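You operate a simulated robot arm through the tools that you are given. There is no shell and no other tool. Be economical: measure what you need, move in short steps, check, and stop when the job is done.

You run a simulated robot arm. Do the job below in one go: nothing can be reset, and whatever is moved stays where it is left.

Task
Wax the middle of the red-dot nail brush's back in the clamping jig.
Fine: clamp it first and leave it clamped; use the green pad and the green box; pad back on the black mat, lid shut; the other brush stays unwaxed. Set down upright: green pad. A coat counts when it lies all over at full strength: go over it till it gets no stronger.

The check looks at the end state, three seconds after you hand in, the way a careful person would. Anything else that was tipped, shoved, dropped, spilled or broken makes it a failure. A push-on lid holds only when it is set on centred and level and pressed home; a screw cap is set on level and turned clockwise until tight.

Robot
A 6-joint arm with a two-finger parallel gripper, fixed in place. Base frame: the origin is at the foot of the arm, x ahead of it, y to its left, z up; the work surface is at about z = 0.782. Readings come in m, rad, newtons and seconds.
With the tool pointing down near the work surface it reaches from about 0.24 to 0.64 m from the base axis. Its first joint turns from -1.152 to 1.152 rad. Payload 2.7 kg.
The tool frame sits at the grasp point between the pads (the TCP): z along the fingers, y along the line on which they close. The tips reach 0.023 m beyond it. Largest opening 0.094 m; finger width 0.038, thickness 0.01; the body of the gripper, 0.054 by 0.096 m, starts 0.039 m behind the TCP.
Orientation is that of the tool frame in the base frame, as a unit quaternion [x, y, z, w]. With the fingers straight down and closing along the base's y, the tool's x points along the base's -x, its y along +y and its z along -z.

Tools
- The arm moves only by the tool step_arm. Its argument "rows" is one flat list of numbers, 7 for each row, row after row: the turn, a rotation vector about the tool's x, y, z in units of 6 degrees (1.0 is 6 degrees), then the shift along the tool's x, y, z in units of 50 mm (1.0 is 50 mm), then the closure, from 0 (fully open) to 1 (shut). In form: [wx, wy, wz, x, y, z, hand, wx, wy, wz, x, y, z, hand, ...]. A call has 1 to 20 rows; each row shifts and turns the commanded pose from where the row before left it, along the tool's axes as they then stand. A call with a number of a shift or a turn outside -1 to 1 is refused whole. Rows are played at 5 a second. More than 0.05 m and 0.15 rad between two rows, or a gripper value outside its range, and nothing of the call is played. Where a pose cannot be reached the arm comes as near as it can. A force on the tool above 60 N (or 10 N above the force at the start of the call, whichever is more), or a blocked arm, ends the call early, and 0.2 s more pass. Each finger travels about 0.045 m/s and halts on what it meets, pressing with about 31 N; the grip force reading is that of the motor and also rises with nothing between the fingers. The clock runs only during rows and for 0.2 s after the last one: add rows that do not move to give the fingers time. The reply holds the time, the measured pose of the TCP, the force on the tool along the base axes, the opening and the grip force, in the units named above and with some noise, with the torque about the TCP (base axes, N m) and any sound that the robot's microphone picked up.
- Cameras (640 x 400 px; columns grow to the right, rows downward): "scene" is fixed at [0.0539, -0.4151, 1.4119]; the picture's right is [0.92, -0.38, 0.00], its down [-0.19, -0.46, -0.87] and it looks along [0.33, 0.80, -0.49] (base axes); focal length 352 px, centre (320, 200). "wrist" rides on the gripper at [0.087, 0.016, -0.074] in the tool frame; the picture's right is [-0.18, 0.98, 0.00], its down [-0.58, -0.11, -0.81] and it looks along [-0.79, -0.15, 0.59] (tool axes); focal length 243 px, centre (320, 200). There is no depth. A picture from a camera that has moved, and an enlarged one, comes with that camera's place and axes in the base frame and with its lens.
- get_image(camera): a new picture of that camera. No time passes.
- inspect(camera, box): a new picture of the part [left, top, right, bottom] of that camera's present view, enlarged. No time passes.
- sign_off(): hands the job in; it is judged then, once.

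Work in short steps. Places have to be worked out from the pictures, the camera data and where the tool is seen: move nearer, look again, correct. Check each grasp and each placing, and mend what went wrong. You have 120 turns and 68 pictures in all, those below and enlarged ones among them. Open the gripper and draw the arm clear of the work before you hand the job in, unless the task says otherwise; then end with one line.

The tools are called after "Call:" as a command line: name --argument value ..., lists and objects as JSON in quotes. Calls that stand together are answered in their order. step_arm: Moves the arm, as the interface text tells. Its arguments: {"type":"object","properties":{"rows":{"type":"array","items":{"type":"number"}}},"required":["rows"]} The other tools are called the same way: get_image (camera) takes a picture; inspect (camera, box) takes an enlarged picture of a part of a camera's view; sign_off () hands the job in.

At the start:

```text
clock: 0.0
tcp_pos: [0.2943, 0.1935, 1.1403]
tcp_rot: [0.0, 1.0, 0.0, 0.0]
force: [-0.5, 0.2, 0.5]
ft_torque: [0.02, 0.03, 0.01]
width: 0.094
gripper_force: 0.0
```

scene: 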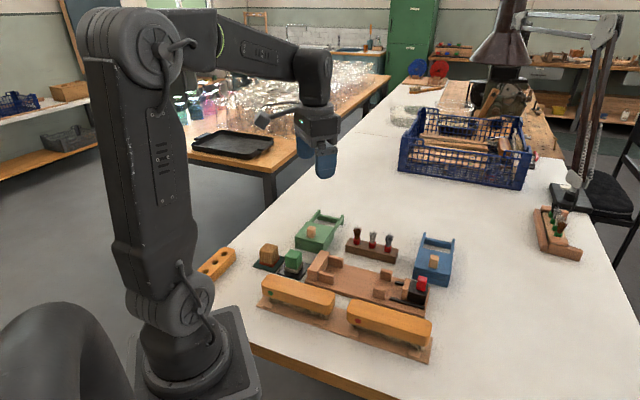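
wrist: 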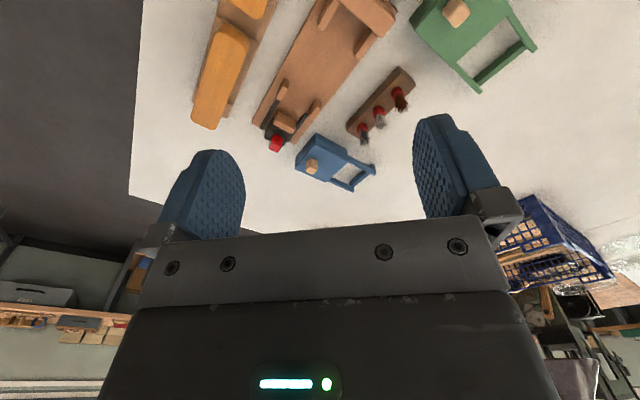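

The overview shows the two brushes on a rack, a jig, green and blue boxes, pads on a black mat. I enlarge the work area first.

Call:
inspect --camera "scene" --box '[230, 200, 350, 280]'

Call:
inspect --camera "scene" --box '[250, 230, 460, 365]'

```text
5.00 times, centred on (290, 240) of scene
camera zoom: at [0.0539, -0.4151, 1.4119], right [0.92, -0.38, 0.0], down [-0.19, -0.46, -0.87], along [0.33, 0.8, -0.49], focal length 1758 px, centre (470, 0)
```

zoom: 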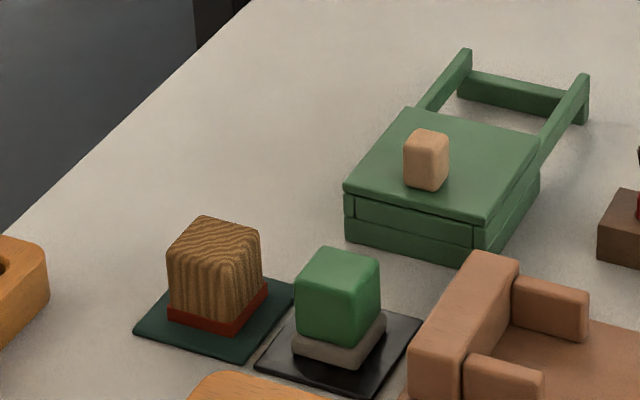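

```text
2.96 times, centred on (355, 298) of scene
camera zoom: at [0.0539, -0.4151, 1.4119], right [0.92, -0.38, 0.0], down [-0.19, -0.46, -0.87], along [0.33, 0.8, -0.49], focal length 1042 px, centre (216, -89)
```

zoom: 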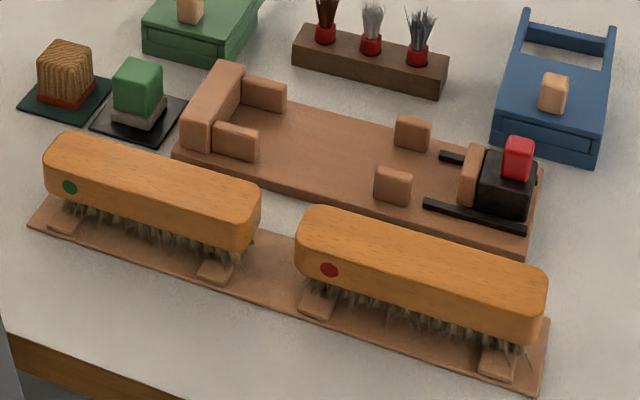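

Rough positions: red-dot brush about (0.39,0.00), jig axis from (0.31,0.23) to (0.51,0.06), green pad (0.265,0.276), green box knob (0.34,0.34). I enlarge the wrist view for a second line of sight.

Call:
inspect --camera "wrist" --box '[170, 0, 410, 150]'

Call:
inspect --camera "scene" --box '[370, 230, 450, 310]'

```text
2.67 times, centred on (290, 75) of wrist
camera zoom: at [0.2088, 0.2095, 1.2153], right [0.18, 0.98, 0.0], down [0.58, -0.11, 0.81], along [0.79, -0.15, -0.59], focal length 647 px, centre (400, 533)
```

zoom: 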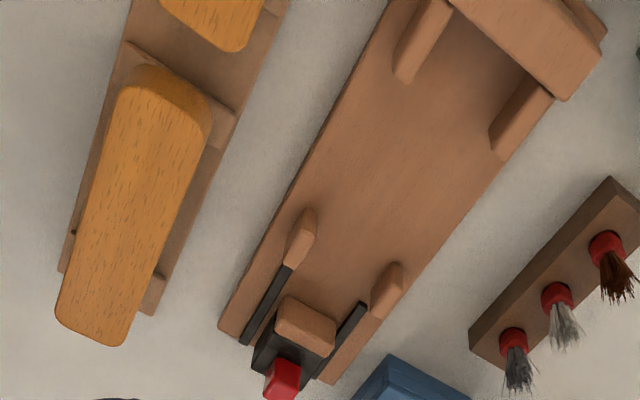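

```text
5.00 times, centred on (410, 270) of scene
camera zoom: at [0.0539, -0.4151, 1.4119], right [0.92, -0.38, 0.0], down [-0.19, -0.46, -0.87], along [0.33, 0.8, -0.49], focal length 1758 px, centre (-130, -150)
```

zoom: 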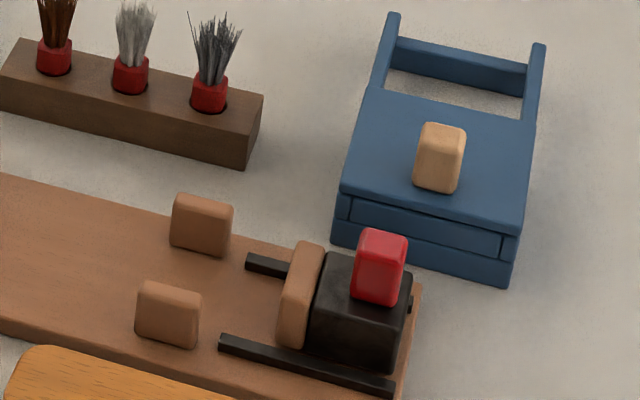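

The jig has an end stop and guide blocks, with a slide on rails carrying a red knob. I tilt the tool so the wrist camera looks nearly straight down over the work.

Call:
step_arm --rows '[0, 0, 0, -0.8, -0.8, 0, 0, 0, 0, 0, -0.8, -0.8, 0, 0, 0, 1, 0, 0, -0.6, 0, 0, 0, 1, 0, 0, 0, 0, 0, 0, 1, 0, 0, 0, 0, 0, 0, 1, 0, 0, 0, 0, 0, 0, 1, 0, 0, 0, 0, 0, 0, 1, 0, 0, 0, 0, 0, 0, 0, 0, 0, 0, 0, 0]'

Call:
get_image --camera "wrist"

```text
refused: row 1 steps farther than a row can; nothing moved
```

```text
61 pictures are left
camera wrist: at [0.2088, 0.2095, 1.2153], right [0.18, 0.98, 0.0], down [0.58, -0.11, 0.81], along [0.79, -0.15, -0.59], focal length 243 px, centre (320, 200)
```

wrist: 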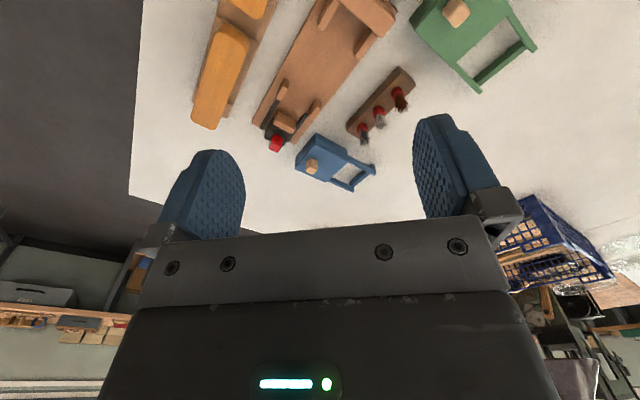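

The combined shift exceeded 50 mm; I repeat it with smaller rows and look afterwards.

Call:
step_arm --rows '[0, 0, 0, -0.6, -0.7, 0, 0, 0, 0, 0, -0.6, -0.7, 0, 0, 0, 1, 0, -0.4, -0.6, 0, 0, 0, 1, 0, 0, 0, 0, 0, 0, 1, 0, 0, 0, 0, 0, 0, 1, 0, 0, 0, 0, 0, 0, 1, 0, 0, 0, 0, 0, 0, 1, 0, 0, 0, 0, 0, 0, 0, 0, 0, 0, 0, 0]'

```text
clock: 2.0
tcp_pos: [0.3747, 0.0935, 1.1397]
tcp_rot: [0.0, 0.951, 0.001, -0.309]
force: [-0.2, -0.7, 0.5]
ft_torque: [0.03, 0.01, 0.0]
width: 0.0939
gripper_force: 0.3
```

The pose was reached; I take a picture from here.

Call:
get_image --camera "wrist"

```text
60 pictures are left
camera wrist: at [0.3494, 0.1096, 1.2526], right [0.15, 0.98, -0.11], down [0.94, -0.11, 0.31], along [0.29, -0.15, -0.94], focal length 243 px, centre (320, 200)
```

wrist: 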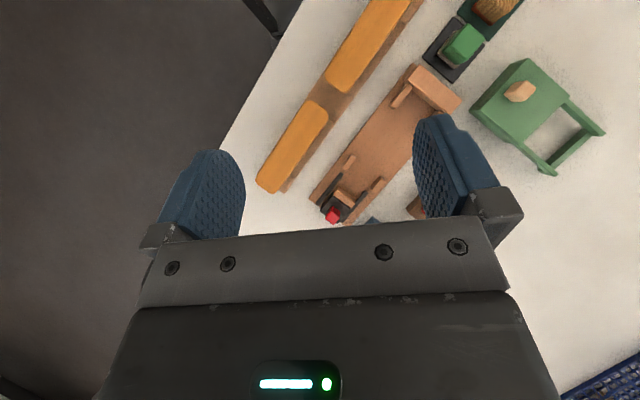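

A near-top-down view. I enlarge the relevant halves to measure positions.

Call:
inspect --camera "wrist" --box '[250, 80, 410, 230]'

Call:
inspect --camera "wrist" --box '[400, 0, 620, 180]'

```text
2.67 times, centred on (330, 155) of wrist
camera zoom: at [0.3494, 0.1096, 1.2526], right [0.15, 0.98, -0.11], down [0.94, -0.11, 0.31], along [0.29, -0.15, -0.94], focal length 647 px, centre (293, 320)
```

zoom: 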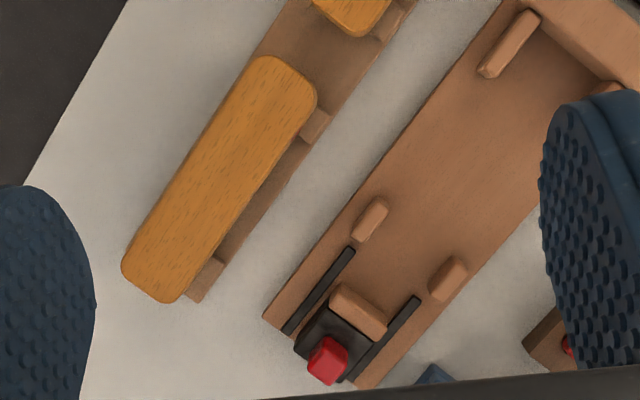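

```text
2.22 times, centred on (510, 90) of wrist
camera zoom: at [0.3494, 0.1096, 1.2526], right [0.15, 0.98, -0.11], down [0.94, -0.11, 0.31], along [0.29, -0.15, -0.94], focal length 539 px, centre (-102, 444)
```

zoom: 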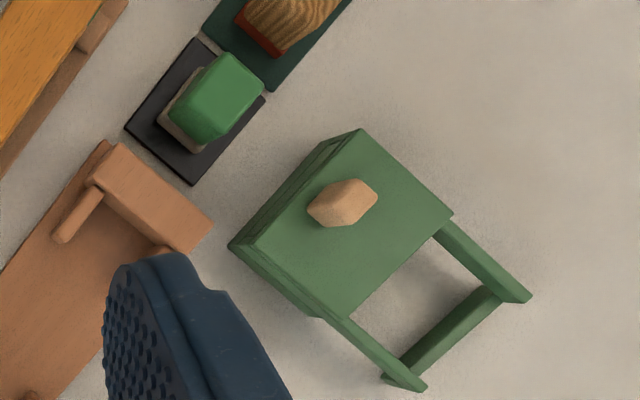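

Everything lies on a −45° grid: brush centre about (0.383,0.003), brush 0.17×0.05; jig centreline across-coordinate v≈0.404. I straighten the tool, yaw by 45° and hover over the red-dot brush to refine.

Call:
step_arm --rows '[0, -1, 0, 0, -0.3, 0, 0, 0, -1, 0, 0, -0.3, 0, 0, 0, -1, 0, 0, -0.3, 0, 0, 0, -1, 0, 0, -0.3, 0, 0, 0, -1, 0, 0, -0.3, 0, 0, 0, -1, 0, 0, -0.3, 0, 0, 0, 0, 0.9375, -0.16, 0, 0, 0, 0, 0, 0.9375, 0, 0, 0, 0, 0, 0, 0.9375, 0, 0, 0, 0, 0, 0, 0.9375, 0, 0, 0, 0, 0, 0, 0.9375, 0, 0, 0, 0, 0, 0, 0.9375, 0, 0, 0, 0, 0, 0, 0.9375, 0, 0, 0, 0, 0, 0, 0.9375, 0, 0, 0, 0, 0, 0, 0, 0, 0, 1, 0, 0, 0, 0, 0, 0, 1, 0, 0, 0, 0, 0, 0, 1, 0, 0, 0, 0, 0, 0, 0.6, 0, 0, 0, 0, 0, 0, 0, 0]'

Call:
get_image --camera "wrist"

Call:
get_image --camera "scene"

```text
clock: 6.0
tcp_pos: [0.3834, 0.0041, 0.9576]
tcp_rot: [0.382, 0.924, 0.001, 0.0]
force: [-0.7, -0.1, -1.1]
ft_torque: [-0.04, 0.02, 0.0]
width: 0.0942
gripper_force: 0.1
```

```text
57 pictures are left
camera wrist: at [0.3345, 0.0757, 1.0342], right [0.82, 0.57, 0.0], down [0.33, -0.49, 0.81], along [0.46, -0.66, -0.59], focal length 243 px, centre (320, 200)
```

wrist: 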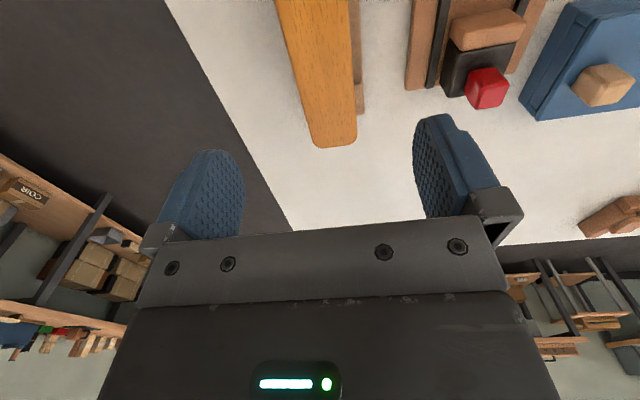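

```text
56 pictures are left
```

scene: 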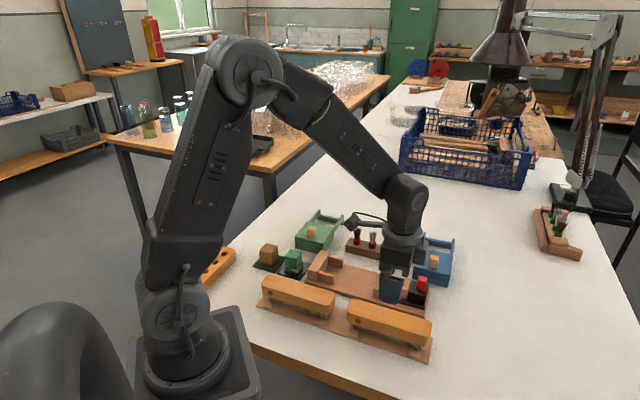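

Refined with both views: brush top Z≈0.842, centre u≈0.267, v≈0.277 (about 3 mm toward +tool y). I descend astride the brush with open fingers.

Call:
step_arm --rows '[0, 0, 0, 0, 0.06, 0.8, 0, 0, 0, 0, 0, 0, 0.8, 0, 0, 0, 0, 0, 0, 0.6, 0, 0, 0, 0, 0, 0, 0.34, 0, 0, 0, 0, 0, 0, 0, 0]'

Call:
inspect --camera "scene" --box '[320, 240, 460, 365]'

Call:
get_image --camera "wrist"

```text
clock: 7.2
tcp_pos: [0.3837, 0.0089, 0.8322]
tcp_rot: [0.382, 0.924, 0.001, 0.001]
force: [-0.5, 0.1, 0.0]
ft_torque: [0.02, 0.03, 0.01]
width: 0.0942
gripper_force: 0.1
```

```text
3.20 times, centred on (390, 302) of scene
camera zoom: at [0.054, -0.4151, 1.4119], right [0.92, -0.38, 0.0], down [-0.19, -0.46, -0.87], along [0.33, 0.8, -0.49], focal length 1125 px, centre (96, -128)
```

zoom: 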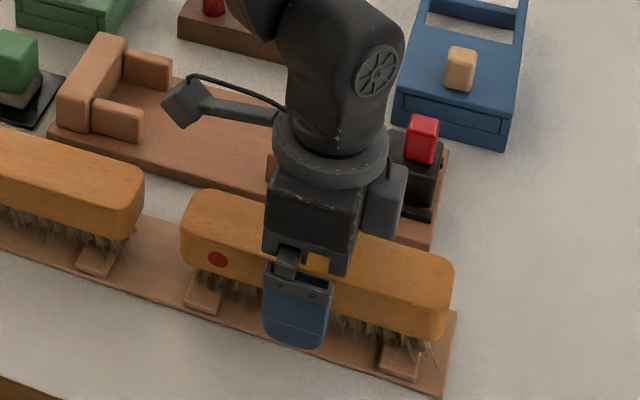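

```text
54 pictures are left
camera wrist: at [0.3344, 0.0807, 0.9069], right [0.82, 0.57, 0.0], down [0.33, -0.49, 0.81], along [0.46, -0.66, -0.59], focal length 243 px, centre (320, 200)
```

wrist: 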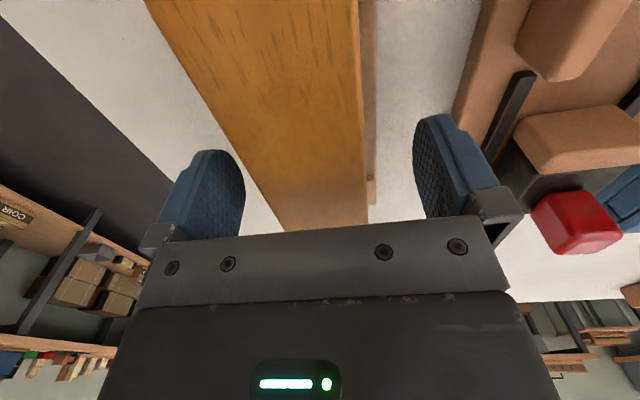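

Fingers straddle the brush mid-length. I close the gripper.

Call:
step_arm --rows '[0, 0, 0, 0, 0, 0, 1, 0, 0, 0, 0, 0, 0, 1, 0, 0, 0, 0, 0, 0, 1, 0, 0, 0, 0, 0, 0, 1, 0, 0, 0, 0, 0, 0, 1]'

Call:
inspect --camera "scene" --box '[320, 240, 460, 365]'

```text
clock: 8.4
tcp_pos: [0.3825, 0.0077, 0.8324]
tcp_rot: [0.382, 0.924, 0.001, 0.0]
force: [-0.6, -0.4, 1.7]
ft_torque: [0.02, 0.16, 0.04]
width: 0.0458
gripper_force: 31.2
```

```text
3.20 times, centred on (390, 302) of scene
camera zoom: at [0.0539, -0.4151, 1.4119], right [0.92, -0.38, 0.0], down [-0.19, -0.46, -0.87], along [0.33, 0.8, -0.49], focal length 1125 px, centre (96, -128)
```

zoom: 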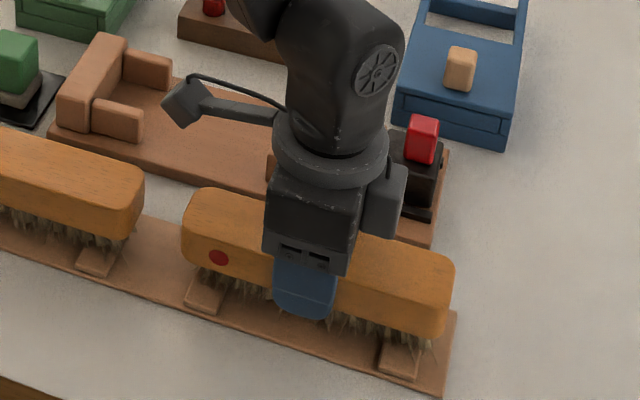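

Gripped at 45.8 mm. I lift 9 cm straight up and check.

Call:
step_arm --rows '[0, 0, 0, 0, 0, -0.3, 1, 0, 0, 0, 0, 0, -0.5, 1, 0, 0, 0, 0, 0, -0.5, 1, 0, 0, 0, 0, 0, -0.5, 1, 0, 0, 0, 0, 0, 0, 1]'

Call:
inspect --camera "scene" --box '[290, 200, 480, 365]'

Call:
get_image --camera "wrist"

```text
clock: 9.6
tcp_pos: [0.3824, 0.0069, 0.921]
tcp_rot: [0.383, 0.924, 0.0, 0.001]
force: [0.5, 0.0, -1.9]
ft_torque: [0.01, -0.01, -0.02]
width: 0.0457
gripper_force: 30.7
```

```text
2.42 times, centred on (385, 282) of scene
camera zoom: at [0.054, -0.4151, 1.4119], right [0.92, -0.38, 0.0], down [-0.19, -0.46, -0.87], along [0.33, 0.8, -0.49], focal length 852 px, centre (162, 0)
```

zoom: 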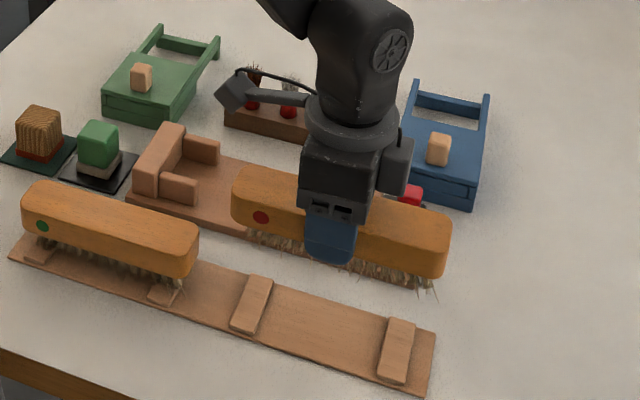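

```text
51 pictures are left
camera wrist: at [0.333, 0.0788, 0.9963], right [0.82, 0.57, 0.0], down [0.33, -0.49, 0.81], along [0.46, -0.66, -0.59], focal length 243 px, centre (320, 200)
```

wrist: 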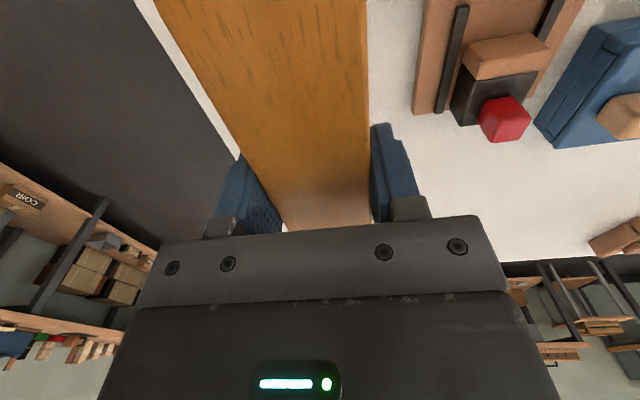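

Brush is level and held firmly. I carry it along the jig axis first, then across to v≈0.402, u≈0.159, staying high.

Call:
step_arm --rows '[0, 0, 0, 0.7, 0, 0, 1, 0, 0, 0, 0.7, 0, 0, 1, 0, 0, 0, 0.73, 0, 0, 1, 0, 0, 0, 0, 0.65, 0, 1, 0, 0, 0, 0, 0.65, 0, 1, 0, 0, 0, 0, 0.65, 0, 1, 0, 0, 0, 0, 0.58, 0, 1, 0, 0, 0, 0, 0, 0, 1, 0, 0, 0, 0, 0, 0, 1]'

Call:
inspect --camera "scene" --box '[290, 220, 450, 320]'

Call:
get_image --camera "wrist"

```text
clock: 11.6
tcp_pos: [0.397, 0.1702, 0.9216]
tcp_rot: [0.383, 0.924, 0.001, 0.001]
force: [0.0, 1.4, -2.6]
ft_torque: [0.0, 0.04, 0.03]
width: 0.0456
gripper_force: 30.9
```

```text
4.00 times, centred on (370, 270) of scene
camera zoom: at [0.054, -0.4151, 1.4119], right [0.92, -0.38, 0.0], down [-0.19, -0.46, -0.87], along [0.33, 0.8, -0.49], focal length 1406 px, centre (120, -80)
```

zoom: 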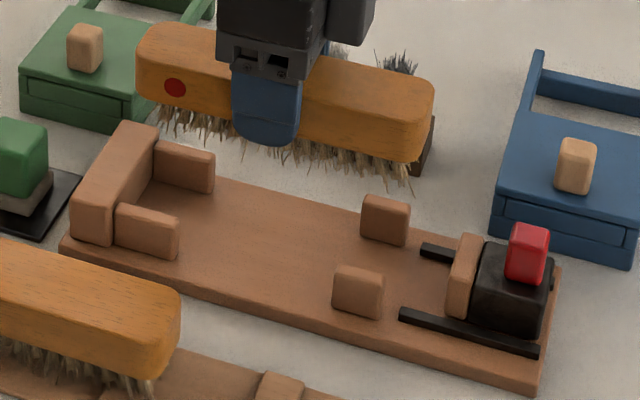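

```text
49 pictures are left
camera wrist: at [0.3485, 0.2423, 0.9972], right [0.82, 0.57, 0.0], down [0.33, -0.49, 0.81], along [0.46, -0.66, -0.59], focal length 243 px, centre (320, 200)
```

wrist: 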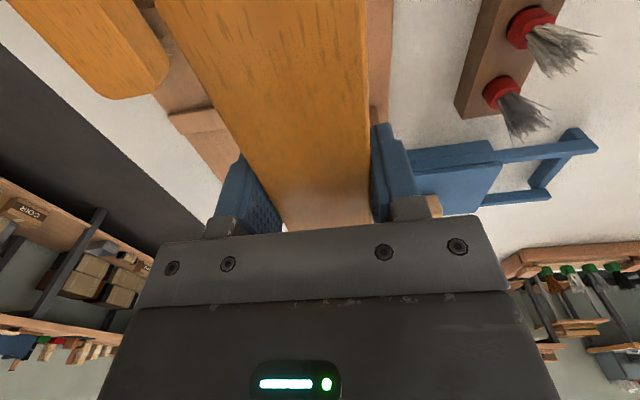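

Clean view now: guides' inner gap centre v≈0.403, stop face u≈0.071. I shift 2 mm and lower to just above the guides for a check.

Call:
step_arm --rows '[0, 0, 0, 0, 0.04, 0.4, 1, 0, 0, 0, 0, 0, 0.5, 1, 0, 0, 0, 0, 0, 0, 1]'

Call:
inspect --camera "scene" --box '[290, 220, 450, 320]'

Call:
get_image --camera "wrist"

```text
clock: 12.4
tcp_pos: [0.3987, 0.1706, 0.8789]
tcp_rot: [0.382, 0.924, 0.001, 0.0]
force: [-0.3, 0.1, -1.7]
ft_torque: [-0.01, -0.03, -0.02]
width: 0.0455
gripper_force: 31.1
```

```text
4.00 times, centred on (370, 270) of scene
camera zoom: at [0.054, -0.4151, 1.4119], right [0.92, -0.38, 0.0], down [-0.19, -0.46, -0.87], along [0.33, 0.8, -0.49], focal length 1406 px, centre (120, -80)
```

zoom: 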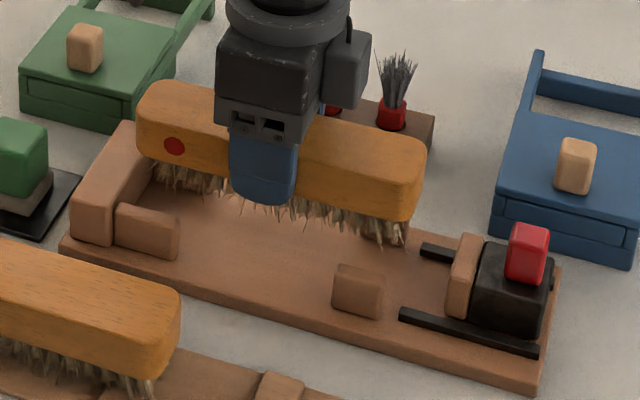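

```text
47 pictures are left
camera wrist: at [0.3489, 0.2422, 0.9533], right [0.82, 0.57, 0.0], down [0.33, -0.49, 0.81], along [0.46, -0.66, -0.59], focal length 243 px, centre (320, 200)
```

wrist: 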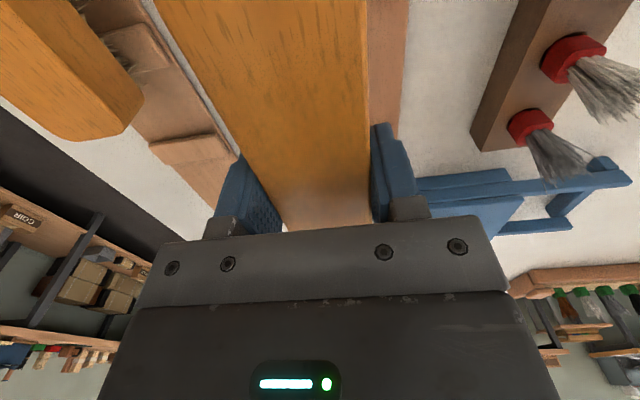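

Alignment looks right, with a small gap to the end stop. I lower slowly into the guides.

Call:
step_arm --rows '[0, 0, 0, 0, 0.01, 0.3, 1, 0, 0, 0, 0, 0, 0.25, 1, 0, 0, 0, 0, 0, 0, 1]'

Call:
inspect --camera "scene" --box '[290, 220, 450, 320]'

```text
clock: 13.2
tcp_pos: [0.3993, 0.1707, 0.8502]
tcp_rot: [0.383, 0.924, 0.001, 0.0]
force: [0.1, -0.3, -3.0]
ft_torque: [0.03, 0.02, -0.03]
width: 0.0457
gripper_force: 31.1
```

```text
4.00 times, centred on (370, 270) of scene
camera zoom: at [0.054, -0.4151, 1.4119], right [0.92, -0.38, 0.0], down [-0.19, -0.46, -0.87], along [0.33, 0.8, -0.49], focal length 1406 px, centre (120, -80)
```

zoom: 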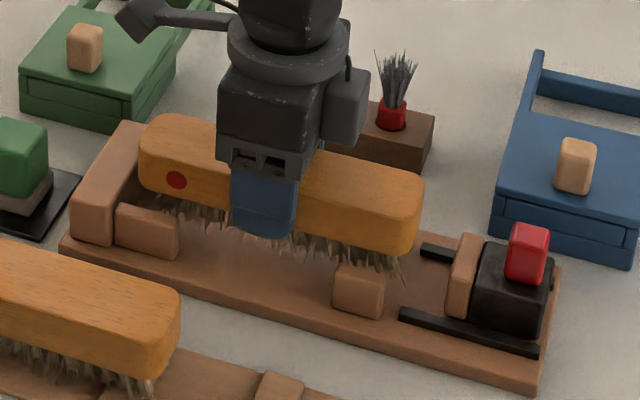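

No contact force, bristles are between the guides. I continue down in small steps.

Call:
step_arm --rows '[0, 0, 0, 0, 0, 0.16, 1, 0, 0, 0, 0, 0, 0.12, 1, 0, 0, 0, 0, 0, 0.06, 1, 0, 0, 0, 0, 0, 0, 1]'

Call:
inspect --camera "scene" --box '[290, 220, 450, 320]'

```text
clock: 14.2
tcp_pos: [0.4, 0.1726, 0.8345]
tcp_rot: [0.382, 0.924, 0.001, 0.0]
force: [-2.1, -0.6, 9.9]
ft_torque: [0.24, 0.65, 0.02]
width: 0.0457
gripper_force: 31.4
```

```text
4.00 times, centred on (370, 270) of scene
camera zoom: at [0.0538, -0.4152, 1.4119], right [0.92, -0.38, 0.0], down [-0.19, -0.46, -0.87], along [0.33, 0.8, -0.49], focal length 1406 px, centre (120, -80)
```

zoom: 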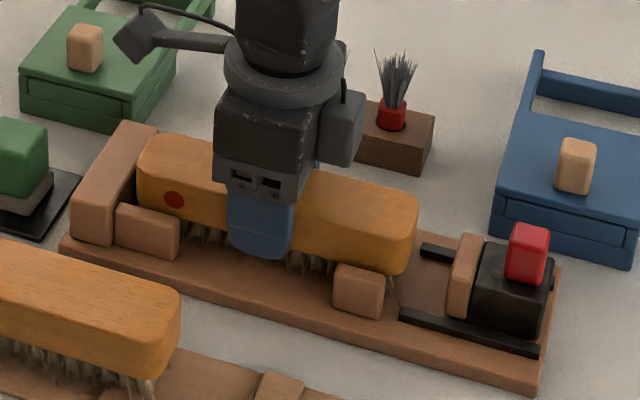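

Contact felt (about 12 N) with the brush resting on the jig bed between the guides. I release and lift clear.

Call:
step_arm --rows '[0, 0, 0, 0, 0, 0, 0, 0, 0, 0, 0, 0, 0, 0, 0, 0, 0, 0, 0, 0, 0, 0, 0, 0, 0, 0, 0, 0, 0, 0, 0, 0, 0, -0.5, 0, 0, 0, 0, 0, 0, -0.8, 0, 0, 0, 0, 0, 0, -0.8, 0, 0, 0, 0, 0, 0, -0.8, 0, 0, 0, 0, 0, 0, 0, 0]'

Call:
inspect --camera "scene" --box '[290, 220, 450, 320]'

Call:
get_image --camera "wrist"

```text
clock: 16.2
tcp_pos: [0.4014, 0.1728, 0.9797]
tcp_rot: [0.382, 0.924, 0.001, 0.0]
force: [0.3, -0.1, 0.3]
ft_torque: [-0.01, -0.02, 0.03]
width: 0.094
gripper_force: 0.0
```

```text
4.00 times, centred on (370, 270) of scene
camera zoom: at [0.0539, -0.4151, 1.4119], right [0.92, -0.38, 0.0], down [-0.19, -0.46, -0.87], along [0.33, 0.8, -0.49], focal length 1406 px, centre (120, -80)
```

zoom: 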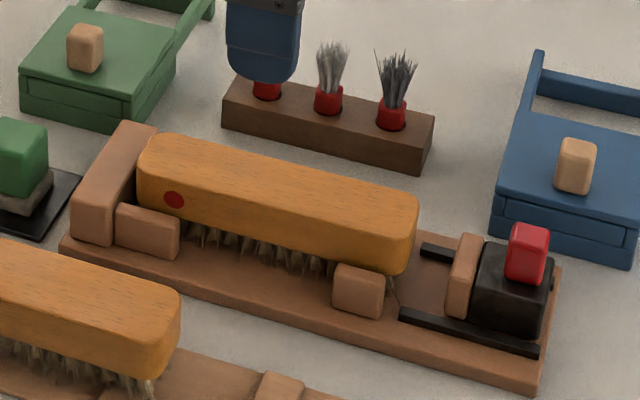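

```text
43 pictures are left
camera wrist: at [0.3527, 0.2447, 1.0554], right [0.82, 0.57, 0.0], down [0.33, -0.49, 0.81], along [0.46, -0.66, -0.59], focal length 243 px, centre (320, 200)
```

wrist: 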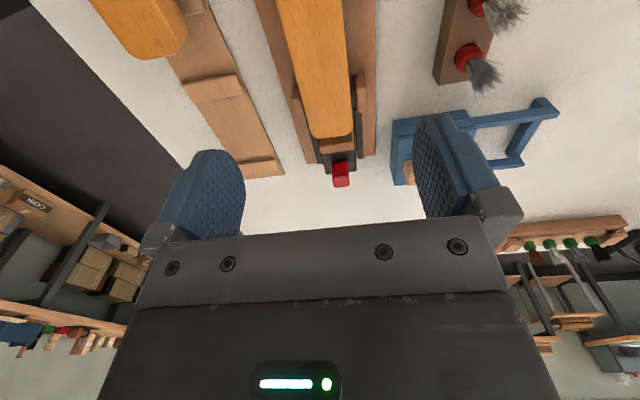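

Brush sits well between guides. Next the slide: red knob estimated at (0.511,0.0645), z 0.822–0.852. I move above it with half-closed fingers and check.

Call:
step_arm --rows '[0, 0, 0, -0.77, 0, 0, 0.4, 0, 0, 0, -0.77, 0, 0, 0.4, 0, 0, 0, -0.77, 0, 0, 0.4, 0, 0, 0, -0.77, 0, 0, 0.4, 0, 0, 0, 0, 0, 0.9, 0.4, 0, 0, 0, 0, 0, 0.9, 0.4, 0, 0, 0, 0, 0, 0, 0.4]'

Call:
inspect --camera "scene" --box '[350, 200, 480, 320]'

Call:
get_image --camera "wrist"

```text
clock: 17.8
tcp_pos: [0.5067, 0.0628, 0.8926]
tcp_rot: [0.382, 0.924, 0.001, 0.0]
force: [0.6, 0.2, 0.4]
ft_torque: [0.01, 0.02, 0.02]
width: 0.0567
gripper_force: 0.1
```

```text
3.33 times, centred on (415, 260) of scene
camera zoom: at [0.0539, -0.4151, 1.4119], right [0.92, -0.38, 0.0], down [-0.19, -0.46, -0.87], along [0.33, 0.8, -0.49], focal length 1172 px, centre (3, 0)
```

zoom: 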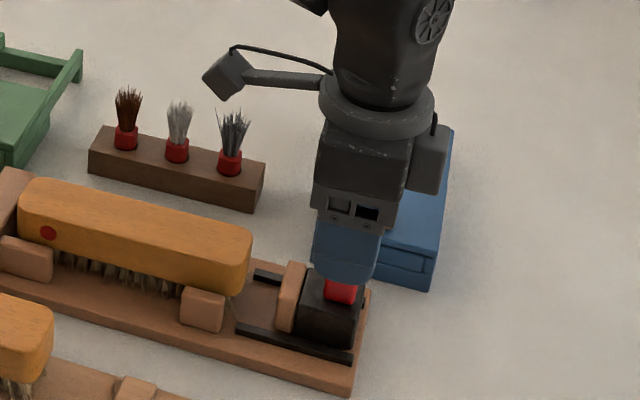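

```text
41 pictures are left
camera wrist: at [0.4572, 0.1352, 0.9679], right [0.82, 0.57, 0.0], down [0.33, -0.49, 0.81], along [0.46, -0.66, -0.59], focal length 243 px, centre (320, 200)
```

wrist: 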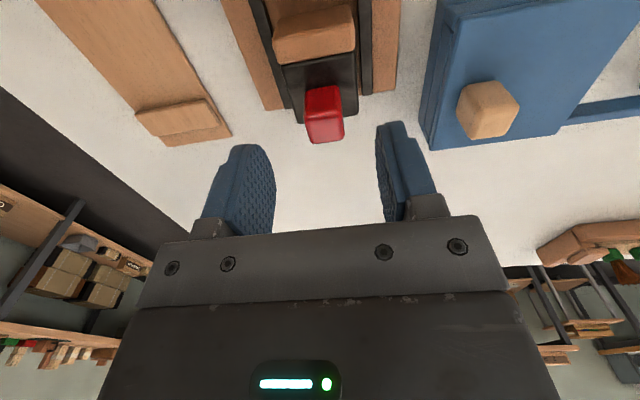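

Knob at u≈0.319, v≈0.405. I shift 5 mm/2.5 mm, descend to z≈0.850 and close on it.

Call:
step_arm --rows '[0, 0, 0, -0.09, 0.05, 0.4, 0.4, 0, 0, 0, 0, 0, 0.42, 0.4, 0, 0, 0, 0, 0, 0, 0.4, 0, 0, 0, 0, 0, 0, 1, 0, 0, 0, 0, 0, 0, 1, 0, 0, 0, 0, 0, 0, 1]'

Call:
inspect --camera "scene" --box '[350, 200, 480, 320]'

```text
clock: 19.2
tcp_pos: [0.5125, 0.0608, 0.8503]
tcp_rot: [0.383, 0.924, -0.002, 0.0]
force: [-11.4, -13.1, 4.6]
ft_torque: [0.35, 0.26, 0.16]
width: 0.0218
gripper_force: 42.5
```

```text
3.33 times, centred on (415, 260) of scene
camera zoom: at [0.0536, -0.4154, 1.4118], right [0.92, -0.38, 0.0], down [-0.19, -0.46, -0.87], along [0.33, 0.8, -0.49], focal length 1172 px, centre (3, 0)
```

zoom: 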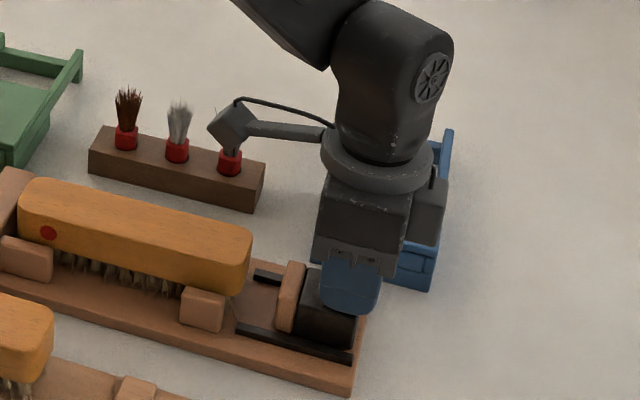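

Knob held (21.8 mm), with 17 N sideways; I ease −1.5 mm in y and slide toward the brush in small steps.

Call:
step_arm --rows '[0, 0, 0, 0, -0.03, 0, 1, 0, 0, 0, 0.1, 0, 0, 1, 0, 0, 0, 0.1, 0, 0, 1, 0, 0, 0, 0, 0, 0, 1]'

Call:
inspect --camera "scene" --box '[350, 200, 480, 320]'

```text
clock: 20.2
tcp_pos: [0.5051, 0.0673, 0.8494]
tcp_rot: [0.383, 0.924, -0.002, 0.0]
force: [-17.7, -19.8, 15.4]
ft_torque: [-0.56, -0.52, -0.12]
width: 0.0217
gripper_force: 45.4
```

```text
3.33 times, centred on (415, 260) of scene
camera zoom: at [0.0533, -0.4156, 1.4117], right [0.92, -0.38, 0.0], down [-0.19, -0.46, -0.87], along [0.33, 0.8, -0.49], focal length 1172 px, centre (3, 0)
```

zoom: 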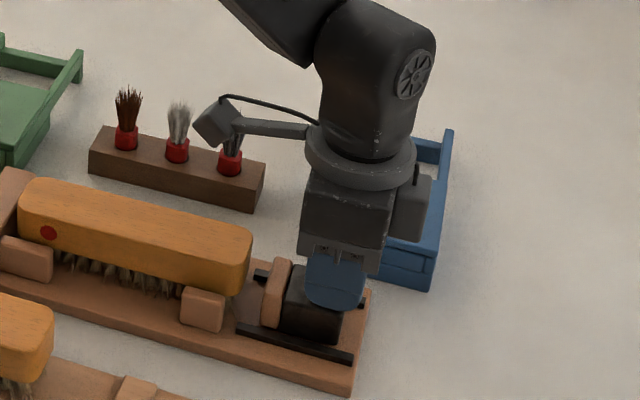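

The slide moves along the rails. Side force is still −v, so I ease another 2.5 mm that way while continuing.

Call:
step_arm --rows '[0, 0, 0, 0, -0.05, 0, 1, 0, 0, 0, 0, 0, 0, 1]'

```text
clock: 20.8
tcp_pos: [0.5043, 0.069, 0.8501]
tcp_rot: [0.382, 0.924, 0.002, 0.003]
force: [-3.5, -1.2, 16.0]
ft_torque: [0.37, 1.39, -0.36]
width: 0.0216
gripper_force: 45.1
```

Side force gone; now 16 N upward, so I ease up 1 mm and continue sliding.

Call:
step_arm --rows '[0, 0, 0, 0, 0, -0.02, 1, 0, 0, 0, 0.1, 0, 0, 1, 0, 0, 0, 0.1, 0, 0, 1, 0, 0, 0, 0, 0, 0, 1]'

Call:
inspect --camera "scene" --box '[350, 200, 480, 320]'

```text
clock: 21.8
tcp_pos: [0.4993, 0.0758, 0.8499]
tcp_rot: [0.382, 0.924, 0.001, 0.003]
force: [8.1, 6.6, 13.1]
ft_torque: [-0.84, -0.26, -0.53]
width: 0.0218
gripper_force: 44.6
```

```text
3.33 times, centred on (415, 260) of scene
camera zoom: at [0.054, -0.4149, 1.4119], right [0.92, -0.38, 0.0], down [-0.19, -0.46, -0.87], along [0.33, 0.8, -0.49], focal length 1172 px, centre (3, 0)
```

zoom: 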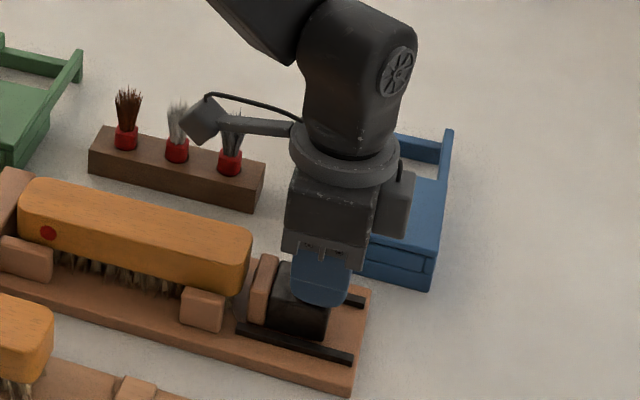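

Jaw is about to reach the brush. Continue in 5 mm steps until resistance.

Call:
step_arm --rows '[0, 0, 0, 0.1, 0.01, 0, 1, 0, 0, 0, 0.06, 0, 0, 1, 0, 0, 0, 0, 0, 0, 1]'

Call:
inspect --camera "scene" --box '[310, 210, 440, 310]'

```text
clock: 22.6
tcp_pos: [0.4939, 0.079, 0.8492]
tcp_rot: [0.383, 0.924, 0.001, 0.001]
force: [23.9, -3.8, 1.1]
ft_torque: [0.27, 0.71, -0.13]
width: 0.0222
gripper_force: 45.0
```

```text
4.00 times, centred on (375, 260) of scene
camera zoom: at [0.0545, -0.4152, 1.4118], right [0.92, -0.38, 0.0], down [-0.19, -0.46, -0.87], along [0.33, 0.8, -0.49], focal length 1406 px, centre (100, -40)
```

zoom: 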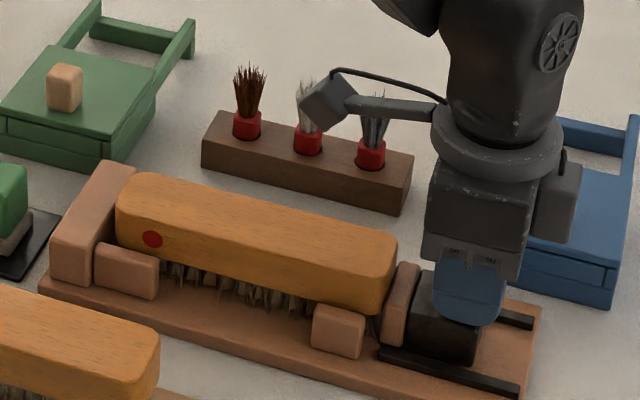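

Resistance of about 20 N now. I push further in small increments, watching the force.

Call:
step_arm --rows '[0, 0, 0, 0.05, 0, 0, 1, 0, 0, 0, 0.05, 0, 0, 1, 0, 0, 0, 0, 0, 0, 1]'

Call:
inspect --camera "scene" --box '[310, 210, 440, 310]'

```text
clock: 23.4
tcp_pos: [0.4901, 0.0821, 0.8493]
tcp_rot: [0.382, 0.924, 0.002, 0.004]
force: [28.2, -16.8, 5.7]
ft_torque: [-0.65, 0.23, -0.65]
width: 0.0222
gripper_force: 44.9
```

```text
4.00 times, centred on (375, 260) of scene
camera zoom: at [0.0545, -0.4155, 1.4117], right [0.92, -0.38, 0.0], down [-0.19, -0.46, -0.87], along [0.33, 0.8, -0.49], focal length 1406 px, centre (100, -40)
```

zoom: 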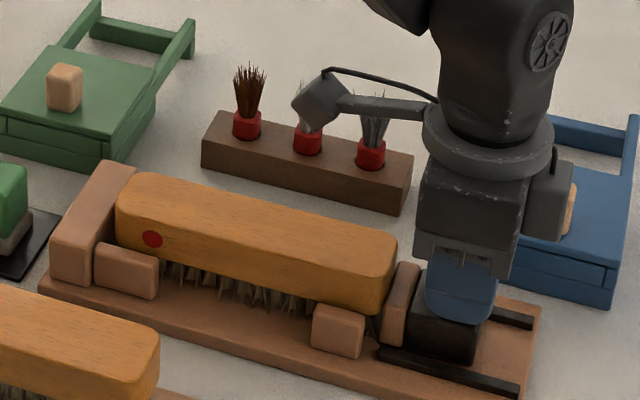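

The slide stopped while the fingers slipped slightly: jaw touches the brush and the brush touches the stop. I release, lift and view the clamp closely.

Call:
step_arm --rows '[0, 0, 0, 0, 0, 0, 0.4, 0, 0, 0, 0, 0, 0, 0.4, 0, 0, 0, 0, 0, -0.5, 0.4, 0, 0, 0, 0, 0, -0.8, 0.4, 0, 0, 0, 0.8, 0, -0.2, 0.4, 0, 0, 0, 0.8, 0, 0, 0.4, 0, 0, 0, 0, 0, 0, 0.4]'

Call:
inspect --camera "scene" --box '[360, 230, 450, 310]'

Call:
inspect --camera "wrist" --box '[220, 0, 460, 150]'

```text
clock: 25.0
tcp_pos: [0.4337, 0.1368, 0.9257]
tcp_rot: [0.382, 0.924, 0.0, 0.0]
force: [-0.3, -0.2, -0.1]
ft_torque: [-0.01, 0.01, 0.02]
width: 0.0563
gripper_force: 0.1
```

```text
5.00 times, centred on (405, 270) of scene
camera zoom: at [0.0539, -0.4151, 1.4119], right [0.93, -0.38, 0.0], down [-0.19, -0.46, -0.87], along [0.33, 0.8, -0.49], focal length 1758 px, centre (-105, -150)
```

zoom: 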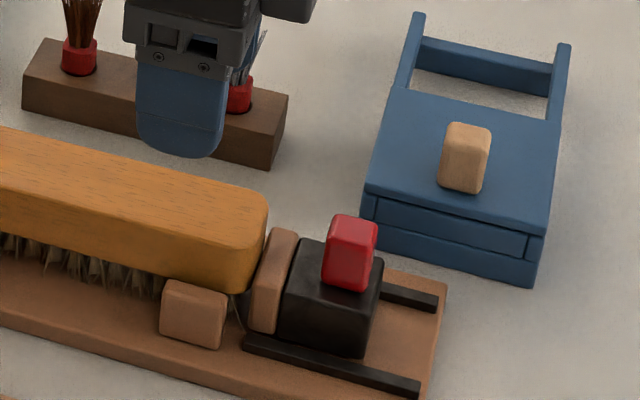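

```text
2.67 times, centred on (340, 75) of wrist
camera zoom: at [0.3849, 0.2102, 0.9999], right [0.82, 0.57, 0.0], down [0.33, -0.49, 0.81], along [0.46, -0.66, -0.59], focal length 647 px, centre (267, 533)
```

zoom: 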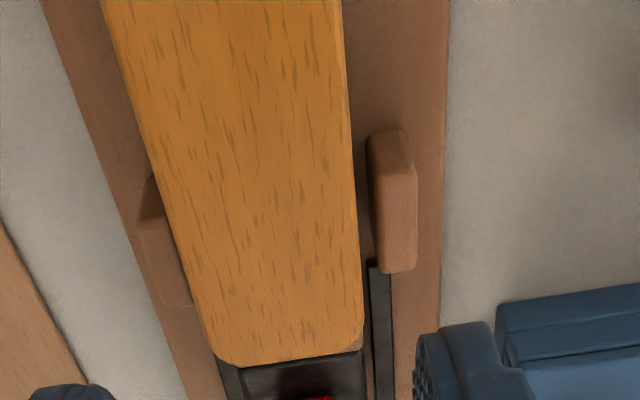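

I check both ends for real contact: brush against stop and jaw against brush.

Call:
inspect --camera "scene" --box '[315, 240, 365, 290]'

Call:
inspect --camera "scene" --box '[390, 260, 440, 305]'

```text
8.00 times, centred on (340, 265) of scene
camera zoom: at [0.0539, -0.4151, 1.4119], right [0.93, -0.38, 0.0], down [-0.19, -0.46, -0.87], along [0.33, 0.8, -0.49], focal length 2812 px, centre (160, -320)
```

zoom: 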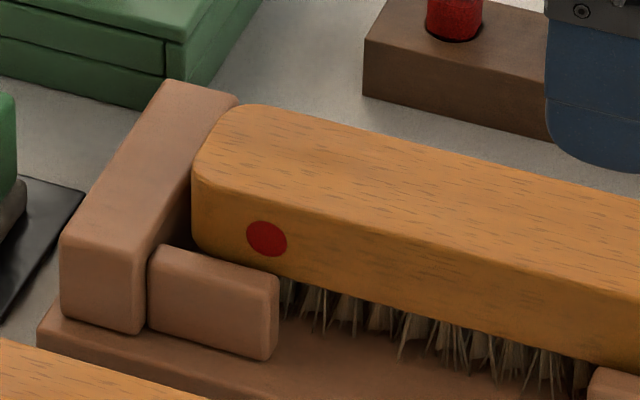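

```text
8.89 times, centred on (415, 282) of scene
camera zoom: at [0.0539, -0.4151, 1.4119], right [0.93, -0.38, 0.0], down [-0.19, -0.46, -0.87], along [0.33, 0.8, -0.49], focal length 3124 px, centre (-524, -533)
```

zoom: 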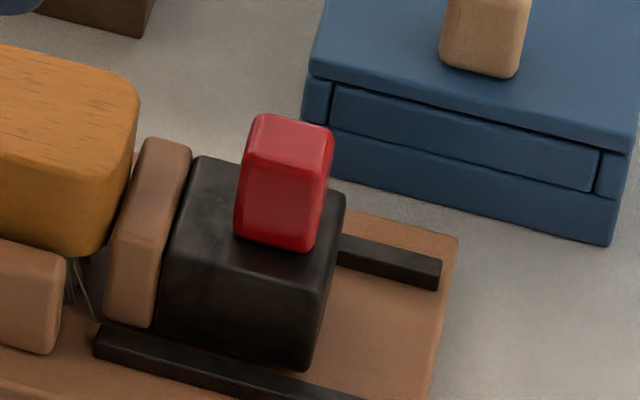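

Brush end meets the stop and the jaw meets the brush. To make sure it is pressed home I'll push the slide from behind with closed fingers at the block.

Call:
step_arm --rows '[0, 0, 0, -0.76, 0, 0, 1, 0, 0, 0, -0.76, 0, 0, 1, 0, 0, 0, -0.76, 0, 0, 1, 0, 0, 0, -0.76, 0, 0, 1, 0, 0, 0, 0, 0, 0.8, 1, 0, 0, 0, 0, 0, 0.8, 1, 0, 0, 0, 0, 0, 0.38, 1, 0, 0, 0, 0, 0, 0, 1]'

Call:
inspect --camera "scene" --box '[360, 230, 450, 310]'

```text
clock: 26.8
tcp_pos: [0.5403, 0.0319, 0.8236]
tcp_rot: [0.382, 0.924, 0.001, 0.0]
force: [0.3, 0.4, 0.2]
ft_torque: [-0.05, 0.0, -0.01]
width: 0.0001
gripper_force: 30.9
```

```text
5.00 times, centred on (405, 270) of scene
camera zoom: at [0.0539, -0.4151, 1.4119], right [0.92, -0.38, 0.0], down [-0.19, -0.46, -0.87], along [0.33, 0.8, -0.49], focal length 1758 px, centre (-105, -150)
```

zoom: 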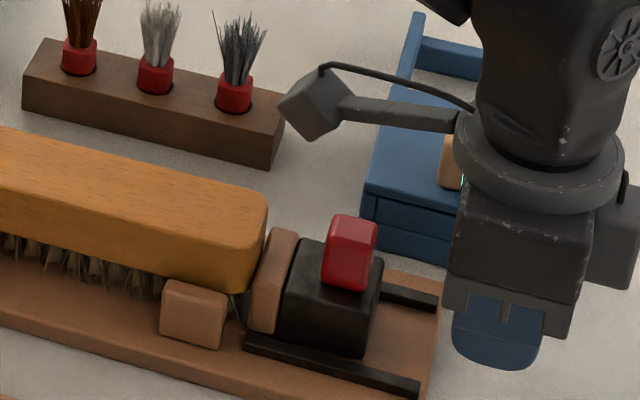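

Closed fingers are behind the slide. I advance toward it, then in small steps until firm resistance.

Call:
step_arm --rows '[0, 0, 0, 0.4, 0, 0, 1, 0, 0, 0, 0.12, 0, 0, 1, 0, 0, 0, 0.06, 0, 0, 1, 0, 0, 0, 0.06, 0, 0, 1, 0, 0, 0, 0.06, 0, 0, 1, 0, 0, 0, 0.06, 0, 0, 1, 0, 0, 0, 0.06, 0, 0, 1]'

```text
clock: 28.4
tcp_pos: [0.5143, 0.0562, 0.8254]
tcp_rot: [0.382, 0.924, 0.0, 0.004]
force: [31.2, -30.4, -12.5]
ft_torque: [-0.16, -0.27, 0.22]
width: 0.0
gripper_force: 31.6
```

At 44 N push in the expected place; one more small nudge to see if anything moves or clicks.

Call:
step_arm --rows '[0, 0, 0, 0.06, 0, 0, 1, 0, 0, 0, 0, 0, 0, 1]'

Call:
inspect --camera "scene" --box '[360, 230, 450, 310]'

```text
clock: 28.9
tcp_pos: [0.5144, 0.0575, 0.8261]
tcp_rot: [0.383, 0.924, 0.001, 0.009]
force: [8.1, -7.1, -3.8]
ft_torque: [-0.05, -0.12, 0.1]
width: 0.0
gripper_force: 30.7
stopped in row 2: the force on the tool passed its limit at 61 N (the readings are from after the stop); the commanded pose is now the measured one
```

```text
5.00 times, centred on (405, 270) of scene
camera zoom: at [0.0542, -0.4152, 1.4118], right [0.93, -0.38, 0.0], down [-0.19, -0.46, -0.87], along [0.33, 0.8, -0.49], focal length 1758 px, centre (-105, -150)
```

zoom: 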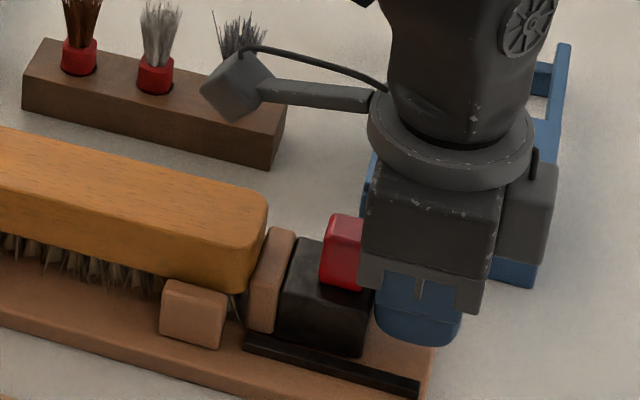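

Pushed to 61 N without further movement: the brush is clamped firmly. I back off, rise and go over the green box's knob (estimated (0.346,0.353), top z≈0.854).

Call:
step_arm --rows '[0, 0, 0, -0.4, 0, 0, 1, 0, 0, 0, 0, 0, -0.9, 1, 0, 0, 0, 0, 0, -0.9, 0.4, 0, 0, 0, 0, 0, -0.9, 0.4, 0, 0, 0, 0.92, 0.2, 0, 0.4, 0, 0, 0, 0.92, 0.2, 0, 0.4, 0, 0, 0, 0.92, 0.2, 0, 0.4, 0, 0, 0, 0.92, 0.25, 0, 0.4, 0, 0, 0, 0.92, 0.25, 0, 0.4, 0, 0, 0, 0.92, 0.25, 0, 0.4, 0, 0, 0, 0.92, 0.25, 0, 0.4, 0, 0, 0, 0.5, 0.2, 0, 0.4, 0, 0, 0, 0, 0, 0, 0.4]'

Call:
get_image --camera "wrist"

Call:
get_image --camera "scene"

```text
clock: 31.7
tcp_pos: [0.343, 0.3533, 0.9585]
tcp_rot: [0.383, 0.924, 0.002, 0.008]
force: [0.4, -0.5, 0.1]
ft_torque: [0.0, -0.02, -0.02]
width: 0.0565
gripper_force: 0.0
```

```text
29 pictures are left
camera wrist: at [0.2928, 0.4254, 1.032], right [0.83, 0.56, 0.01], down [0.32, -0.49, 0.81], along [0.46, -0.67, -0.58], focal length 243 px, centre (320, 200)
```

wrist: 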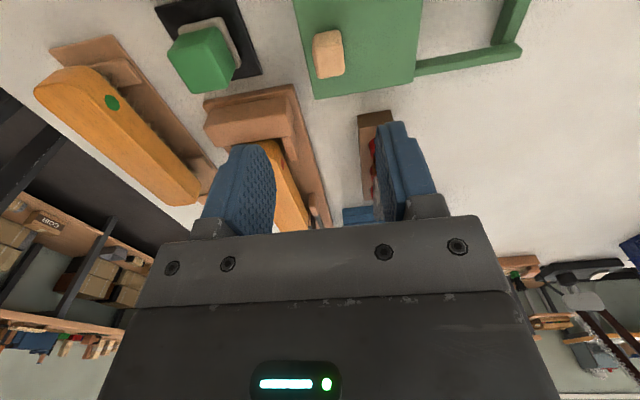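

```text
28 pictures are left
```

scene: 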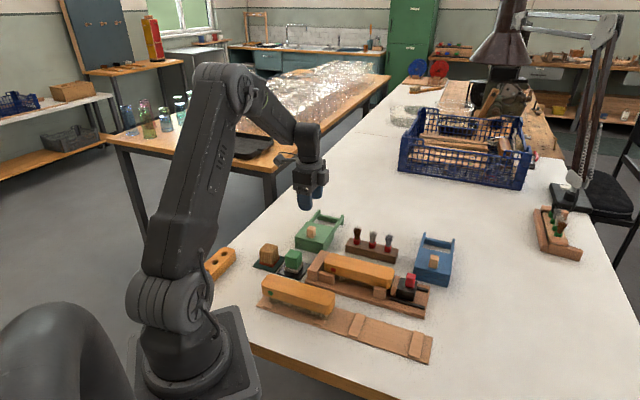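

I level the small tilt and lower a bit to view the knob closer.

Call:
step_arm --rows '[0.1, 0.126, 0, 0.1, 0.06, 0.6, 0.4, 0, 0, 0, 0, 0, 0.6, 0.4, 0, 0, 0, 0, 0, 0, 0.4]'

Call:
get_image --camera "wrist"

Call:
inspect --camera "scene" --box '[245, 170, 375, 280]'

```text
clock: 32.5
tcp_pos: [0.3416, 0.3596, 0.8956]
tcp_rot: [0.383, 0.924, -0.002, 0.0]
force: [-0.2, 0.3, 0.9]
ft_torque: [0.01, -0.02, -0.01]
width: 0.0564
gripper_force: 0.1
```

```text
27 pictures are left
camera wrist: at [0.2935, 0.4323, 0.9711], right [0.83, 0.56, 0.0], down [0.33, -0.49, 0.81], along [0.45, -0.67, -0.59], focal length 243 px, centre (320, 200)
```

wrist: 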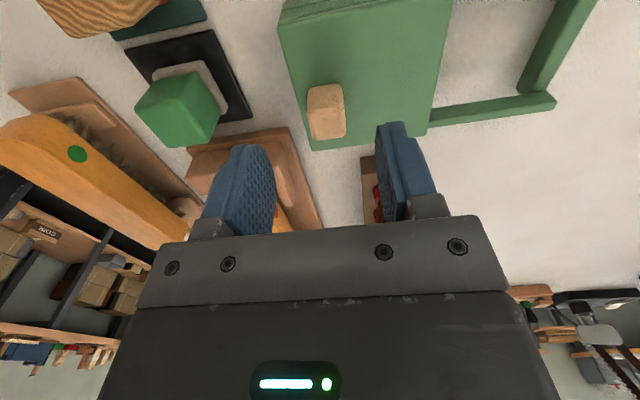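

```text
3.64 times, centred on (310, 225) of scene
camera zoom: at [0.054, -0.4151, 1.4119], right [0.92, -0.38, 0.0], down [-0.19, -0.46, -0.87], along [0.33, 0.8, -0.49], focal length 1278 px, centre (356, 109)
```

zoom: 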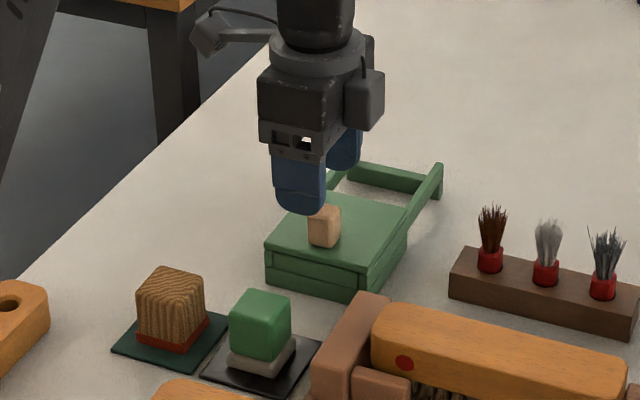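

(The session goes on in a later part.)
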